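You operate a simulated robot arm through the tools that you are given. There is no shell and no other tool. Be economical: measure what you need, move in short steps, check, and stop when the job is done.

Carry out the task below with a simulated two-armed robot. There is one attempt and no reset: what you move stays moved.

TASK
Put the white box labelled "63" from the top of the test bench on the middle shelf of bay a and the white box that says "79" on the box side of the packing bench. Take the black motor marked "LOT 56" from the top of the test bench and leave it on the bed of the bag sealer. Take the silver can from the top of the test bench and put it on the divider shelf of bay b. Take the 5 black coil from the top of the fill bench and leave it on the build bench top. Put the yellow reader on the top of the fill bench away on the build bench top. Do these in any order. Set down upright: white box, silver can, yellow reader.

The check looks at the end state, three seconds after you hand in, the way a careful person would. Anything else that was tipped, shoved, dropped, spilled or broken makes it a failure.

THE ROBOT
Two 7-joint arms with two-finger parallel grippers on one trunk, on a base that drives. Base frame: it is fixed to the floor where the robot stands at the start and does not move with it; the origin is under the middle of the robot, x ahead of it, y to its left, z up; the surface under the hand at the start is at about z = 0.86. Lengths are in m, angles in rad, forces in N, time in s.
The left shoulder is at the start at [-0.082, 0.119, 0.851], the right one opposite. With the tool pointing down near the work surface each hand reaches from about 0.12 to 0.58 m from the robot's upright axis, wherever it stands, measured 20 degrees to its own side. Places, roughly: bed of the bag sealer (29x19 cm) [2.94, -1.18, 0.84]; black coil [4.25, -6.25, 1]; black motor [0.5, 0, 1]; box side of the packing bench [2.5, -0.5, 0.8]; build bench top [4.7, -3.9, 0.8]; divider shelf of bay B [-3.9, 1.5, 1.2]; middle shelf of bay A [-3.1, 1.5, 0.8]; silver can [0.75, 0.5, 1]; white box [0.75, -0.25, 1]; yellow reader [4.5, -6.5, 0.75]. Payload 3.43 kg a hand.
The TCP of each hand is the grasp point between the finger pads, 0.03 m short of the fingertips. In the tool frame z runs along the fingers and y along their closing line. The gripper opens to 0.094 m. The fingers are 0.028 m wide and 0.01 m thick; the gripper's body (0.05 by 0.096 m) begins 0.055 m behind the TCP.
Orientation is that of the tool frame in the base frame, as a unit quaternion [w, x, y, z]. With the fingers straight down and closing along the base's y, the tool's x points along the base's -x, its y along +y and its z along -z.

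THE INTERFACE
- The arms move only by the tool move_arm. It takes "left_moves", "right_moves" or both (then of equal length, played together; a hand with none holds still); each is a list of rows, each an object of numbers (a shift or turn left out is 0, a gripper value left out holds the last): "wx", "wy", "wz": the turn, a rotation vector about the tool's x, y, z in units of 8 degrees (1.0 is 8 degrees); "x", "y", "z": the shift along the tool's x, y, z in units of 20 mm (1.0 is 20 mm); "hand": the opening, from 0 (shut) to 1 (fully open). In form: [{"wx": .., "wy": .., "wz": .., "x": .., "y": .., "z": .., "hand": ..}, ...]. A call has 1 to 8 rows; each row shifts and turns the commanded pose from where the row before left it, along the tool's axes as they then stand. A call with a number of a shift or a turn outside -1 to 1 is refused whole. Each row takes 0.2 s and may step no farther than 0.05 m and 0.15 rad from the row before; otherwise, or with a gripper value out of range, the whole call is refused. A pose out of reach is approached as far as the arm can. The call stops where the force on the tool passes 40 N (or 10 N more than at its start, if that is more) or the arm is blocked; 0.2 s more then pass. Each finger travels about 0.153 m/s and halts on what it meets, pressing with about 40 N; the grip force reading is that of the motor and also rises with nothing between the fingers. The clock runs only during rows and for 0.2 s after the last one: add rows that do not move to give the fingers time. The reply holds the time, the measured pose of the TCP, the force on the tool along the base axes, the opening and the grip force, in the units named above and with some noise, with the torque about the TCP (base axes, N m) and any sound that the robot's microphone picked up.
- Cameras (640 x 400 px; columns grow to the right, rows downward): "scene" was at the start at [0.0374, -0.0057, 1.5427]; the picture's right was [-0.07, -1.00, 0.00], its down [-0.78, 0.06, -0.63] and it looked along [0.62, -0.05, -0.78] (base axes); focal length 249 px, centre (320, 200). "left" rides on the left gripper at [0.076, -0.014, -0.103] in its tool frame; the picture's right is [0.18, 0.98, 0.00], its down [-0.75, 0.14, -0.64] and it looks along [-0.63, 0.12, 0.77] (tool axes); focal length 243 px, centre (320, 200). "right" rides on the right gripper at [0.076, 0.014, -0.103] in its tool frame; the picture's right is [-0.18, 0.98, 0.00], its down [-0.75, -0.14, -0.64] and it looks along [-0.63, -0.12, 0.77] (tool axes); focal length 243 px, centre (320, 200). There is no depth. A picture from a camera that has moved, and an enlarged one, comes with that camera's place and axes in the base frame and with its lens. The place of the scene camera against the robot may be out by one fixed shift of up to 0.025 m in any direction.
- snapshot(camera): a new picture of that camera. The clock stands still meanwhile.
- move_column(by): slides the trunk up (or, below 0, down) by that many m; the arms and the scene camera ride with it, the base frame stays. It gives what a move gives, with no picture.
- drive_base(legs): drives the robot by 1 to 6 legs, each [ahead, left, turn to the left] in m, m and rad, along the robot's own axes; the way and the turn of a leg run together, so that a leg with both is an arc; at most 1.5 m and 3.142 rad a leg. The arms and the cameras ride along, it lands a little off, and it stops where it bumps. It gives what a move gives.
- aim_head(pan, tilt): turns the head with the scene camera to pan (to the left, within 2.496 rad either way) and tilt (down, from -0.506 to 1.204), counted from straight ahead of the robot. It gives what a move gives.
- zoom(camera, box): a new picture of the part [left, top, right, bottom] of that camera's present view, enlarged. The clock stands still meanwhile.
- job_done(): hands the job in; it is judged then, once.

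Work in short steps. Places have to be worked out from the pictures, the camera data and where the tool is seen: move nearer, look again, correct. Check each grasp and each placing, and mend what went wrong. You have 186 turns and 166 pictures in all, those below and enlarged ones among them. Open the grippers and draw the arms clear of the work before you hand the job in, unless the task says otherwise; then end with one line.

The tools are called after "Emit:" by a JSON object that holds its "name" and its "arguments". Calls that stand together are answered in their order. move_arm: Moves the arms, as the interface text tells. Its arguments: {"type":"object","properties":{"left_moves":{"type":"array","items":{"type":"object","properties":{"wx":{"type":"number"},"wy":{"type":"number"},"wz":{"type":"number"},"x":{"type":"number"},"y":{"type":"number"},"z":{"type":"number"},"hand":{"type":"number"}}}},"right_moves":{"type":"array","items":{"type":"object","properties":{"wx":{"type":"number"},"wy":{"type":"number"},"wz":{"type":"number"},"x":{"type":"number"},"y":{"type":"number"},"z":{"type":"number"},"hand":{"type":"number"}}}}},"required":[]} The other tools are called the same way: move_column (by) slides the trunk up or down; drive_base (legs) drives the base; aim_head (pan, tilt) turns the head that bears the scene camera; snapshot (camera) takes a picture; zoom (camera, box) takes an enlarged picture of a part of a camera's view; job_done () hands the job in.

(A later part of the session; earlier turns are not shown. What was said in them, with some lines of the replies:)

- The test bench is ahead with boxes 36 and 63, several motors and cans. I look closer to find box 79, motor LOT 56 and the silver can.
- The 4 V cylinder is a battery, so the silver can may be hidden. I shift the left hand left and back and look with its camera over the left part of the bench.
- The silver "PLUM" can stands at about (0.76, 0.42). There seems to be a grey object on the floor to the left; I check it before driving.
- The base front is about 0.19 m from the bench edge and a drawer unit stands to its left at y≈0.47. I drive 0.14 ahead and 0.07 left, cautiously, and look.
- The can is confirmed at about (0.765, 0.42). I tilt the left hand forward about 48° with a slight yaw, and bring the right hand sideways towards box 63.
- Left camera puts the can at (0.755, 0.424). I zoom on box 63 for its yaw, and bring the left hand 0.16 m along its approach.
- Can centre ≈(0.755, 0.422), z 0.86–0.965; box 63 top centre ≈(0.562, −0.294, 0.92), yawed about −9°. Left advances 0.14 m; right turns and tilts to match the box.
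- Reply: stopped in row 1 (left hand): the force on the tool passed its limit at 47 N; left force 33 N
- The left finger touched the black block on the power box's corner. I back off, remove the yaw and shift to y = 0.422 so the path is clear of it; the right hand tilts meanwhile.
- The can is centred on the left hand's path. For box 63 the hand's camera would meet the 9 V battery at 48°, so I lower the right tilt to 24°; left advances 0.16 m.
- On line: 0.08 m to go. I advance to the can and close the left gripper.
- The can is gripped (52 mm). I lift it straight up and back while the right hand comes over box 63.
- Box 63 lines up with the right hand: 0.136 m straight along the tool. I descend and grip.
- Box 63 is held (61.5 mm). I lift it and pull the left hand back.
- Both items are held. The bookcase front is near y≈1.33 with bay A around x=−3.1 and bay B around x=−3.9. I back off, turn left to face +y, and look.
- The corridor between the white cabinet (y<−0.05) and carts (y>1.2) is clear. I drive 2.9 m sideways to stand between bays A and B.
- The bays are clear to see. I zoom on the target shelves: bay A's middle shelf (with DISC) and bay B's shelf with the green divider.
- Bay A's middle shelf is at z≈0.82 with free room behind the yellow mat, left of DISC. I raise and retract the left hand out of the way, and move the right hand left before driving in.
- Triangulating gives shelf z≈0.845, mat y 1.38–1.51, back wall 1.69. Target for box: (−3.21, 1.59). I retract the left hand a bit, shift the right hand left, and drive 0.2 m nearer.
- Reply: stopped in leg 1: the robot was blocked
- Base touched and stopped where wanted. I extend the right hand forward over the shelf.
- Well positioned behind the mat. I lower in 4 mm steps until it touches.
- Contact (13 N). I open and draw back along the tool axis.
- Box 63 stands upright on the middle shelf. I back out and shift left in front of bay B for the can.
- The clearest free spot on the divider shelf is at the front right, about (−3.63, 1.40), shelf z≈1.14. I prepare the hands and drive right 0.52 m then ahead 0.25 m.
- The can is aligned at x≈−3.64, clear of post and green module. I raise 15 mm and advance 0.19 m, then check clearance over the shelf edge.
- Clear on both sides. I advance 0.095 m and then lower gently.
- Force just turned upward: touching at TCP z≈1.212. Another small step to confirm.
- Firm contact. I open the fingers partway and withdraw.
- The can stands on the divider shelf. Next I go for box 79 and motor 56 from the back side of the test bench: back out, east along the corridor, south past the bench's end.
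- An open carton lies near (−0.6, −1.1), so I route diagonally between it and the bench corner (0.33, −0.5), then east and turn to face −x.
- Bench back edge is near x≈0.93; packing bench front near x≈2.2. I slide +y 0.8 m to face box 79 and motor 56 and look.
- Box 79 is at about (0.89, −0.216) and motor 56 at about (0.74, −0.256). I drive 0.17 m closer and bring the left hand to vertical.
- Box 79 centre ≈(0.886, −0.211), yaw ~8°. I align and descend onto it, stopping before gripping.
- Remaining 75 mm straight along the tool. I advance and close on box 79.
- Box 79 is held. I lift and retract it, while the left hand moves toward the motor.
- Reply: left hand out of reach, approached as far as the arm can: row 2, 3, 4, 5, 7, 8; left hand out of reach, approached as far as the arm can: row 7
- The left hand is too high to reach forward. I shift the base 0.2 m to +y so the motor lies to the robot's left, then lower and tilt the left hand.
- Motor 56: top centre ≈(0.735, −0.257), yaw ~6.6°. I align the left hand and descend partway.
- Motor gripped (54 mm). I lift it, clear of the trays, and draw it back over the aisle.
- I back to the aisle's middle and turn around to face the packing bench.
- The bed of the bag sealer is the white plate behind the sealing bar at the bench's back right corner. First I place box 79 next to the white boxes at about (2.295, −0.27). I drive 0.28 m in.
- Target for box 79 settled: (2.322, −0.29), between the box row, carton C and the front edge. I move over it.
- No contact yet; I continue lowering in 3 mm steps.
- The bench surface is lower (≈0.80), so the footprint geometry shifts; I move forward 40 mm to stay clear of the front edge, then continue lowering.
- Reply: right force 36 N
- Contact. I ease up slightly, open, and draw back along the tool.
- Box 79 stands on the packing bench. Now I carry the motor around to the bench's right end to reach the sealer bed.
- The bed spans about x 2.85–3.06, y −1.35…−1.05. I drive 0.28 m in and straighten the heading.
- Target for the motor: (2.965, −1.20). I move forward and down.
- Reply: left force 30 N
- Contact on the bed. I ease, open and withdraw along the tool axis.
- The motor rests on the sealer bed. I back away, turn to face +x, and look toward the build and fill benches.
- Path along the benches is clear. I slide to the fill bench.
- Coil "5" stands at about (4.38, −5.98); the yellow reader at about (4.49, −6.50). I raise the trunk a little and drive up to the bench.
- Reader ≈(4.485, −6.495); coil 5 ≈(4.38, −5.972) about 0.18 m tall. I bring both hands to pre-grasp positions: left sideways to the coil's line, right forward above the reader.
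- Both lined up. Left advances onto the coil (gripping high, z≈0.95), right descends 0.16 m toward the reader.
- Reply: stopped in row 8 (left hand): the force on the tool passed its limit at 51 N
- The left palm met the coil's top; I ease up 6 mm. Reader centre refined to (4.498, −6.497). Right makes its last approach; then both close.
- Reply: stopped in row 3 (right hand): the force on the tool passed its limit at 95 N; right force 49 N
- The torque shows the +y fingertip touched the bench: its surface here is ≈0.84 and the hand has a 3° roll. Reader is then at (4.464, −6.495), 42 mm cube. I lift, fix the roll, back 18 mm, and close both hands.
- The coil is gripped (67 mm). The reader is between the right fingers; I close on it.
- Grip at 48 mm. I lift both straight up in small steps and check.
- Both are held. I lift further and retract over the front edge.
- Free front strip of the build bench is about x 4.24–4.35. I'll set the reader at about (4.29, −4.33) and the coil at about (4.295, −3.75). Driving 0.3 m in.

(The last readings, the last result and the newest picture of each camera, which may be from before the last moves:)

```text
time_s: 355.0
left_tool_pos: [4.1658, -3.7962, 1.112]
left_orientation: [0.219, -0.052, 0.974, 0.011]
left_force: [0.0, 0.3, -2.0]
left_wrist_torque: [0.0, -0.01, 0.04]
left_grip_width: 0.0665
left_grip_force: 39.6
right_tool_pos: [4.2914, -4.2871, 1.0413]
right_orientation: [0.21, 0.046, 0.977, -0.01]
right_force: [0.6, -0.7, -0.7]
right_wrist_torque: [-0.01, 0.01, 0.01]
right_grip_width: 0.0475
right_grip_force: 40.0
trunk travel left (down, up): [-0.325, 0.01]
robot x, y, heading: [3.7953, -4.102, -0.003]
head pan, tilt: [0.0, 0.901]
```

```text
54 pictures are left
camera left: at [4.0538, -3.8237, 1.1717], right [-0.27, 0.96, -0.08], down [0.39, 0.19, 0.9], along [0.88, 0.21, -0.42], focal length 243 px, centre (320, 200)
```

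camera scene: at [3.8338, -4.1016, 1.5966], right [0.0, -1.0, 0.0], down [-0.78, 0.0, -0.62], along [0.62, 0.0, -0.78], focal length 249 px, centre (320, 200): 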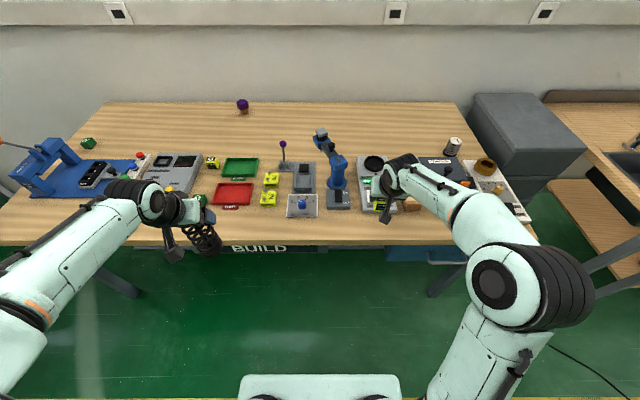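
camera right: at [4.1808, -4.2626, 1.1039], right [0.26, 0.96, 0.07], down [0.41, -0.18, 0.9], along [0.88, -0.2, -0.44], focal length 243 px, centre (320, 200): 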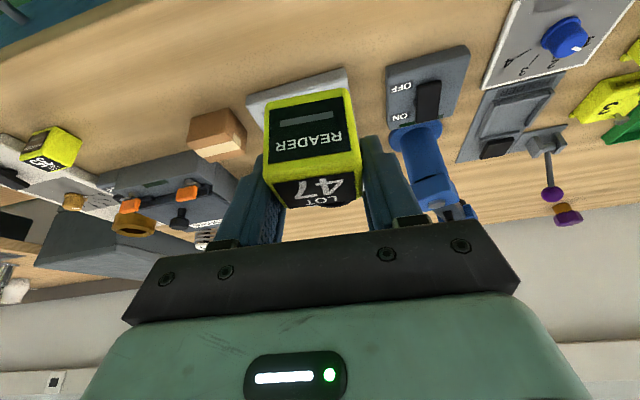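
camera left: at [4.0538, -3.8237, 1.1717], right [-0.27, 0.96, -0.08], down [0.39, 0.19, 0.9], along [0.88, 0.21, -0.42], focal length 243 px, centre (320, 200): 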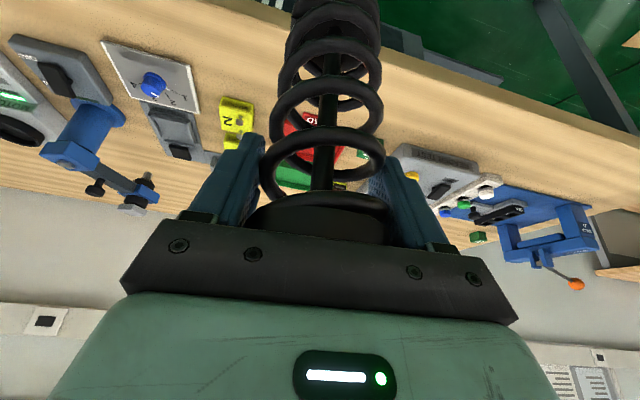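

Strip spans x≈4.255–4.38. Right: lower the reader at x≈4.31; left: first move the coil forward 0.145 m at height.

Emit:
{"name": "move_arm", "arguments": {"right_moves": [{"z": 0.95, "x": 0.3}, {"z": 0.95, "x": 0.3}, {"z": 0.95, "x": 0.3}, {"z": 0.95, "x": 0.3}, {"z": 0.95, "x": 0.3}, {"z": 0.95, "x": 0.3}, {}], "left_moves": [{"x": -0.93, "z": 0.42}, {"x": -0.93, "z": 0.42}, {"x": -0.93, "z": 0.42}, {"x": -0.93, "z": 0.42}, {"x": -0.93, "z": 0.42}, {"x": -0.93, "z": 0.42}, {"x": -0.93, "z": 0.42}]}}

Emit:
{"name": "snapshot", "arguments": {"camera": "right"}}

Emit:
{"name": "snapshot", "arguments": {"camera": "scene"}}

```text
time_s: 356.6
left_tool_pos: [4.3074, -3.7819, 1.1132]
left_orientation: [0.22, -0.052, 0.974, 0.011]
left_force: [0.1, 0.4, -1.7]
left_wrist_torque: [0.02, 0.01, 0.0]
left_grip_width: 0.0667
left_grip_force: 39.5
right_tool_pos: [4.3064, -4.2905, 0.9221]
right_orientation: [0.209, 0.045, 0.977, -0.01]
right_force: [-0.1, 0.2, -0.8]
right_wrist_torque: [0.0, 0.0, 0.0]
right_grip_width: 0.0479
right_grip_force: 40.0
trunk travel left (down, up): [-0.325, 0.01]
robot x, y, heading: [3.7972, -4.0995, -0.002]
head pan, tilt: [0.0, 0.901]
```

```text
53 pictures are left
camera right: at [4.1961, -4.265, 0.9842], right [0.26, 0.96, 0.07], down [0.41, -0.18, 0.9], along [0.88, -0.2, -0.44], focal length 243 px, centre (320, 200)
```

right: 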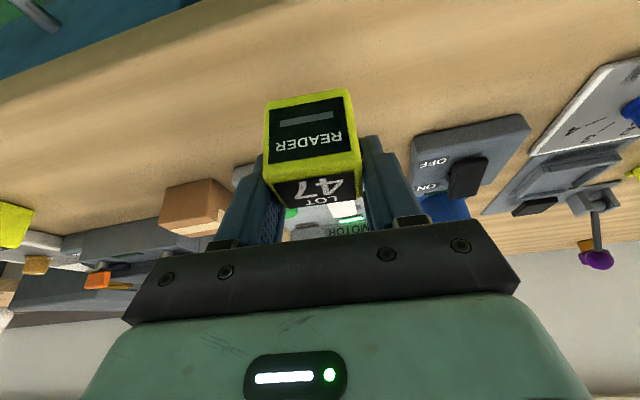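

```text
52 pictures are left
camera scene: at [3.8344, -4.1016, 1.5966], right [0.0, -1.0, 0.0], down [-0.78, 0.0, -0.62], along [0.62, 0.0, -0.78], focal length 249 px, centre (320, 200)
```

scene: 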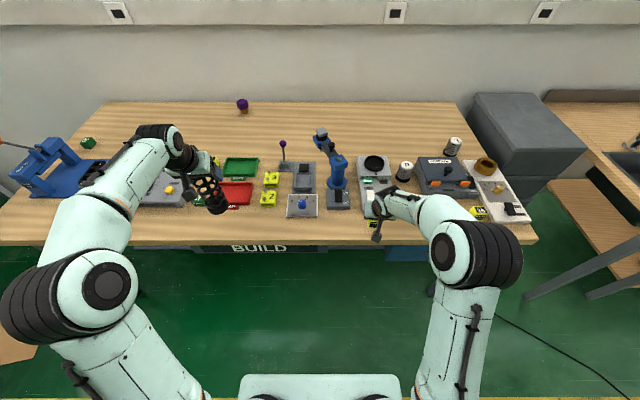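

Emit:
{"name": "move_arm", "arguments": {"right_moves": [{"z": 0.3, "x": 0.13}, {"z": 0.3, "x": 0.13}, {"z": 0.3, "x": 0.13}, {"z": 0.3, "x": 0.13}, {"z": 0.18, "x": 0.08}], "left_moves": [{"z": 0.9, "x": 0.42}, {"z": 0.9, "x": 0.42}, {"z": 0.9, "x": 0.42}, {"z": 0.9, "x": 0.42}, {"z": 0.9, "x": 0.42}]}}

Emit:
{"name": "move_arm", "arguments": {"right_moves": [{"z": 0.16, "x": 0.07}, {"z": 0.16, "x": 0.07}, {"z": 0.16, "x": 0.07}, {"z": 0.16, "x": 0.07}]}}

```text
time_s: 357.8
left_tool_pos: [4.3074, -3.7804, 1.0143]
left_orientation: [0.219, -0.052, 0.974, 0.011]
left_force: [-0.2, 1.1, -1.9]
left_wrist_torque: [-0.01, -0.01, -0.01]
left_grip_width: 0.0666
left_grip_force: 39.6
right_tool_pos: [4.3076, -4.2888, 0.8935]
right_orientation: [0.21, 0.045, 0.977, -0.01]
right_force: [-0.4, -0.4, -0.5]
right_wrist_torque: [0.0, -0.01, -0.02]
right_grip_width: 0.0475
right_grip_force: 40.5
trunk travel left (down, up): [-0.325, 0.01]
robot x, y, heading: [3.7917, -4.0993, -0.0]
head pan, tilt: [0.0, 0.901]
```

```text
time_s: 358.8
left_tool_pos: [4.3069, -3.7821, 1.0154]
left_orientation: [0.219, -0.053, 0.974, 0.011]
left_force: [-0.3, 0.1, -1.2]
left_wrist_torque: [-0.02, -0.02, 0.01]
left_grip_width: 0.0666
left_grip_force: 39.9
right_tool_pos: [4.3072, -4.2879, 0.8807]
right_orientation: [0.212, 0.045, 0.976, -0.01]
right_force: [-1.1, -2.0, 7.1]
right_wrist_torque: [0.04, 0.29, 0.03]
right_grip_width: 0.0479
right_grip_force: 40.0
trunk travel left (down, up): [-0.325, 0.01]
robot x, y, heading: [3.7972, -4.1037, -0.013]
head pan, tilt: [0.0, 0.901]
```

The reader touches at z≈0.881, just as on the fill bench. I release it and draw back; the coil goes down to just above contact.

Emit:
{"name": "move_arm", "arguments": {"right_moves": [{"z": 0.06, "x": 0.03}, {"hand": 0.75}, {"hand": 0.75}, {"z": -1}, {"z": -1}, {"z": -1}, {"z": -1}, {"z": -1}], "left_moves": [{}, {}, {}, {"z": 0.4, "x": 0.18}, {"z": 0.4, "x": 0.18}, {"z": 0.4, "x": 0.18}, {"z": 0.25, "x": 0.11}, {"z": 0.2, "x": 0.09}]}}

Emit:
{"name": "move_arm", "arguments": {"left_moves": [{"z": 0.16, "x": 0.07}, {"z": 0.16, "x": 0.07}, {"z": 0.14, "x": 0.06}]}}

Emit:
{"name": "snapshot", "arguments": {"camera": "right"}}

Emit:
{"name": "zoom", "arguments": {"camera": "scene", "box": [140, 130, 460, 290]}}

```text
time_s: 360.6
left_tool_pos: [4.3077, -3.7829, 0.9776]
left_orientation: [0.22, -0.052, 0.974, 0.01]
left_force: [0.7, 0.2, -1.2]
left_wrist_torque: [-0.02, -0.05, 0.01]
left_grip_width: 0.0667
left_grip_force: 39.6
right_tool_pos: [4.2642, -4.285, 0.9688]
right_orientation: [0.211, 0.045, 0.976, -0.01]
right_force: [-0.1, 0.1, -0.4]
right_wrist_torque: [0.03, -0.02, -0.01]
right_grip_width: 0.0706
right_grip_force: 0.1
trunk travel left (down, up): [-0.325, 0.01]
robot x, y, heading: [3.7962, -4.1022, 0.001]
head pan, tilt: [0.0, 0.901]
```

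```text
time_s: 361.4
left_tool_pos: [4.3085, -3.782, 0.9726]
left_orientation: [0.224, -0.052, 0.973, 0.011]
left_force: [-3.3, -0.1, 20.6]
left_wrist_torque: [0.19, 1.06, 0.01]
left_grip_width: 0.0668
left_grip_force: 40.0
right_tool_pos: [4.2636, -4.2846, 0.97]
right_orientation: [0.211, 0.045, 0.976, -0.011]
right_force: [-0.4, 0.3, -1.1]
right_wrist_torque: [0.0, -0.01, -0.01]
right_grip_width: 0.0701
right_grip_force: 0.1
trunk travel left (down, up): [-0.325, 0.01]
robot x, y, heading: [3.7992, -4.102, -0.002]
head pan, tilt: [0.0, 0.901]
```

```text
51 pictures are left
camera right: at [4.1522, -4.2607, 1.0319], right [0.26, 0.96, 0.08], down [0.41, -0.18, 0.9], along [0.88, -0.2, -0.44], focal length 243 px, centre (320, 200)
```

right: 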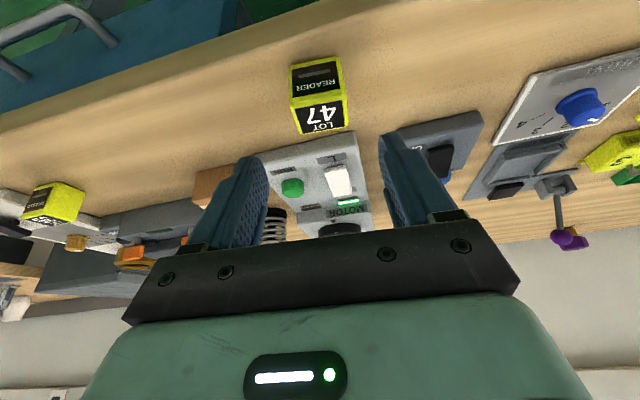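

```text
2.00 times, centred on (300, 210) of scene
camera zoom: at [3.8312, -4.1028, 1.5968], right [0.0, -1.0, 0.0], down [-0.78, 0.0, -0.62], along [0.62, 0.0, -0.78], focal length 498 px, centre (360, 180)
```

zoom: 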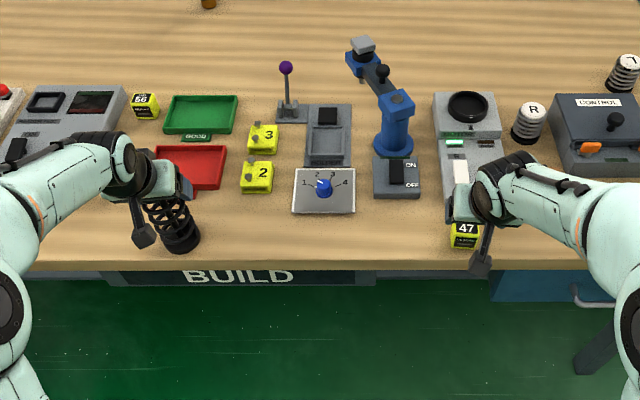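

The coil stands on the bench (contact 20 N), base about 2 cm inside the edge. I release it and withdraw upward along the tool.

Emit:
{"name": "move_arm", "arguments": {"left_moves": [{"z": -0.05, "x": -0.02}, {"hand": 1}, {"hand": 1}, {"hand": 1}, {"z": -1}, {"z": -1}, {"z": -1}, {"z": -1}]}}

Emit:
{"name": "move_arm", "arguments": {"left_moves": [{"x": 0.9, "z": -0.5}, {"x": 0.9, "z": -0.5}, {"x": 0.9, "z": -0.5}, {"x": 0.9, "z": -0.5}, {"x": 0.9, "z": -0.5}, {"x": 0.9, "z": -0.5}], "right_moves": [{"x": 0.9, "z": -0.5, "hand": 1}, {"x": 0.9, "z": -0.5}, {"x": 0.9, "z": -0.5}, {"x": 0.9, "z": -0.5}, {"x": 0.9, "z": -0.5}, {"x": 0.9, "z": -0.5}]}}

Emit:
{"name": "drive_base", "arguments": {"legs": [[-0.4, 0, 0]]}}

Emit:
{"name": "zoom", "arguments": {"camera": "scene", "box": [120, 60, 480, 260]}}

Emit:
{"name": "aim_head", "arguments": {"pan": -0.6, "tilt": 0.4}}

Emit:
{"name": "snapshot", "arguments": {"camera": "scene"}}

```text
time_s: 363.2
left_tool_pos: [4.2726, -3.7853, 1.0421]
left_orientation: [0.22, -0.052, 0.974, 0.011]
left_force: [0.5, 0.4, 0.5]
left_wrist_torque: [-0.05, 0.01, -0.01]
left_grip_width: 0.0939
left_grip_force: 0.1
right_tool_pos: [4.2645, -4.285, 0.9678]
right_orientation: [0.21, 0.045, 0.977, -0.01]
right_force: [0.8, 0.2, 0.6]
right_wrist_torque: [-0.01, 0.03, 0.02]
right_grip_width: 0.0707
right_grip_force: 0.0
trunk travel left (down, up): [-0.325, 0.01]
robot x, y, heading: [3.7963, -4.1006, -0.003]
head pan, tilt: [0.0, 0.901]
```

```text
time_s: 364.6
left_tool_pos: [4.1519, -3.8004, 1.0494]
left_orientation: [0.219, -0.052, 0.974, 0.011]
left_force: [0.8, 0.5, 0.2]
left_wrist_torque: [0.02, -0.04, 0.01]
left_grip_width: 0.094
left_grip_force: 0.1
right_tool_pos: [4.1429, -4.2731, 0.9767]
right_orientation: [0.212, 0.045, 0.976, -0.01]
right_force: [0.6, 1.0, -0.1]
right_wrist_torque: [-0.03, -0.04, -0.01]
right_grip_width: 0.0943
right_grip_force: 0.1
trunk travel left (down, up): [-0.325, 0.01]
robot x, y, heading: [3.7992, -4.1046, -0.006]
head pan, tilt: [0.0, 0.901]
```

```text
time_s: 367.1
left_tool_pos: [3.7567, -3.7982, 1.0504]
left_orientation: [0.22, -0.056, 0.974, 0.012]
left_force: [-0.1, -0.1, 0.9]
left_wrist_torque: [-0.02, -0.02, -0.01]
left_grip_width: 0.0939
left_grip_force: 0.0
right_tool_pos: [3.7502, -4.2713, 0.9777]
right_orientation: [0.21, 0.044, 0.977, -0.01]
right_force: [-0.1, -0.4, 0.2]
right_wrist_torque: [0.0, 0.05, -0.02]
right_grip_width: 0.0939
right_grip_force: 0.0
trunk travel left (down, up): [-0.325, 0.01]
robot x, y, heading: [3.4045, -4.1038, 0.001]
head pan, tilt: [0.0, 0.901]
```

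```text
1.78 times, centred on (300, 160) of scene
camera zoom: at [3.4393, -4.1017, 1.5967], right [0.0, -1.0, 0.0], down [-0.78, 0.0, -0.62], along [0.62, 0.0, -0.78], focal length 443 px, centre (356, 271)
```

zoom: 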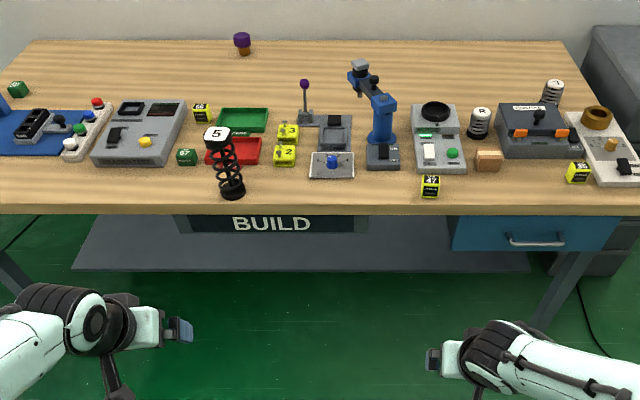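

```text
time_s: 368.1
left_tool_pos: [3.756, -3.7971, 1.0494]
left_orientation: [0.219, -0.056, 0.974, 0.012]
left_force: [-0.3, 0.6, 1.7]
left_wrist_torque: [-0.01, -0.03, -0.03]
left_grip_width: 0.0939
left_grip_force: 0.0
right_tool_pos: [3.7488, -4.2712, 0.9773]
right_orientation: [0.21, 0.043, 0.977, -0.009]
right_force: [-0.4, -0.9, 0.7]
right_wrist_torque: [0.02, -0.02, -0.01]
right_grip_width: 0.0939
right_grip_force: 0.1
trunk travel left (down, up): [-0.325, 0.01]
robot x, y, heading: [3.4008, -4.105, -0.001]
head pan, tilt: [-0.6, 0.4]
```

```text
48 pictures are left
camera scene: at [3.4405, -4.154, 1.6395], right [-0.56, -0.83, 0.0], down [-0.32, 0.22, -0.92], along [0.76, -0.52, -0.39], focal length 249 px, centre (320, 200)
```

scene: 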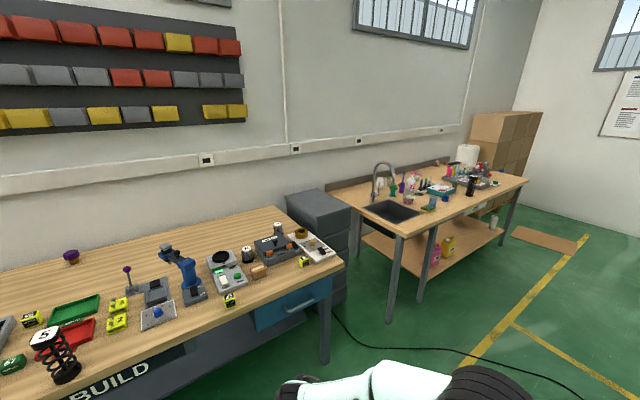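

All six items are placed, the grippers are open and the arms are clear of the benches, so I hand the job in.

Emit:
{"name": "job_done", "arguments": {}}

```text
The job is handed in.
```

I placed all six items and handed the job in: box 63 on the middle shelf of bay A, box 79 on the packing bench beside the other white boxes, motor LOT 56 on the sealer bed, the silver can on the divider shelf of bay B, and coil 5 and the yellow reader on the build bench. Two doubts remain: the left finger bumped the power box once (about 47 N, nothing seemed to move), and I took "box side" to mean the end of the packing bench where the white boxes stand.
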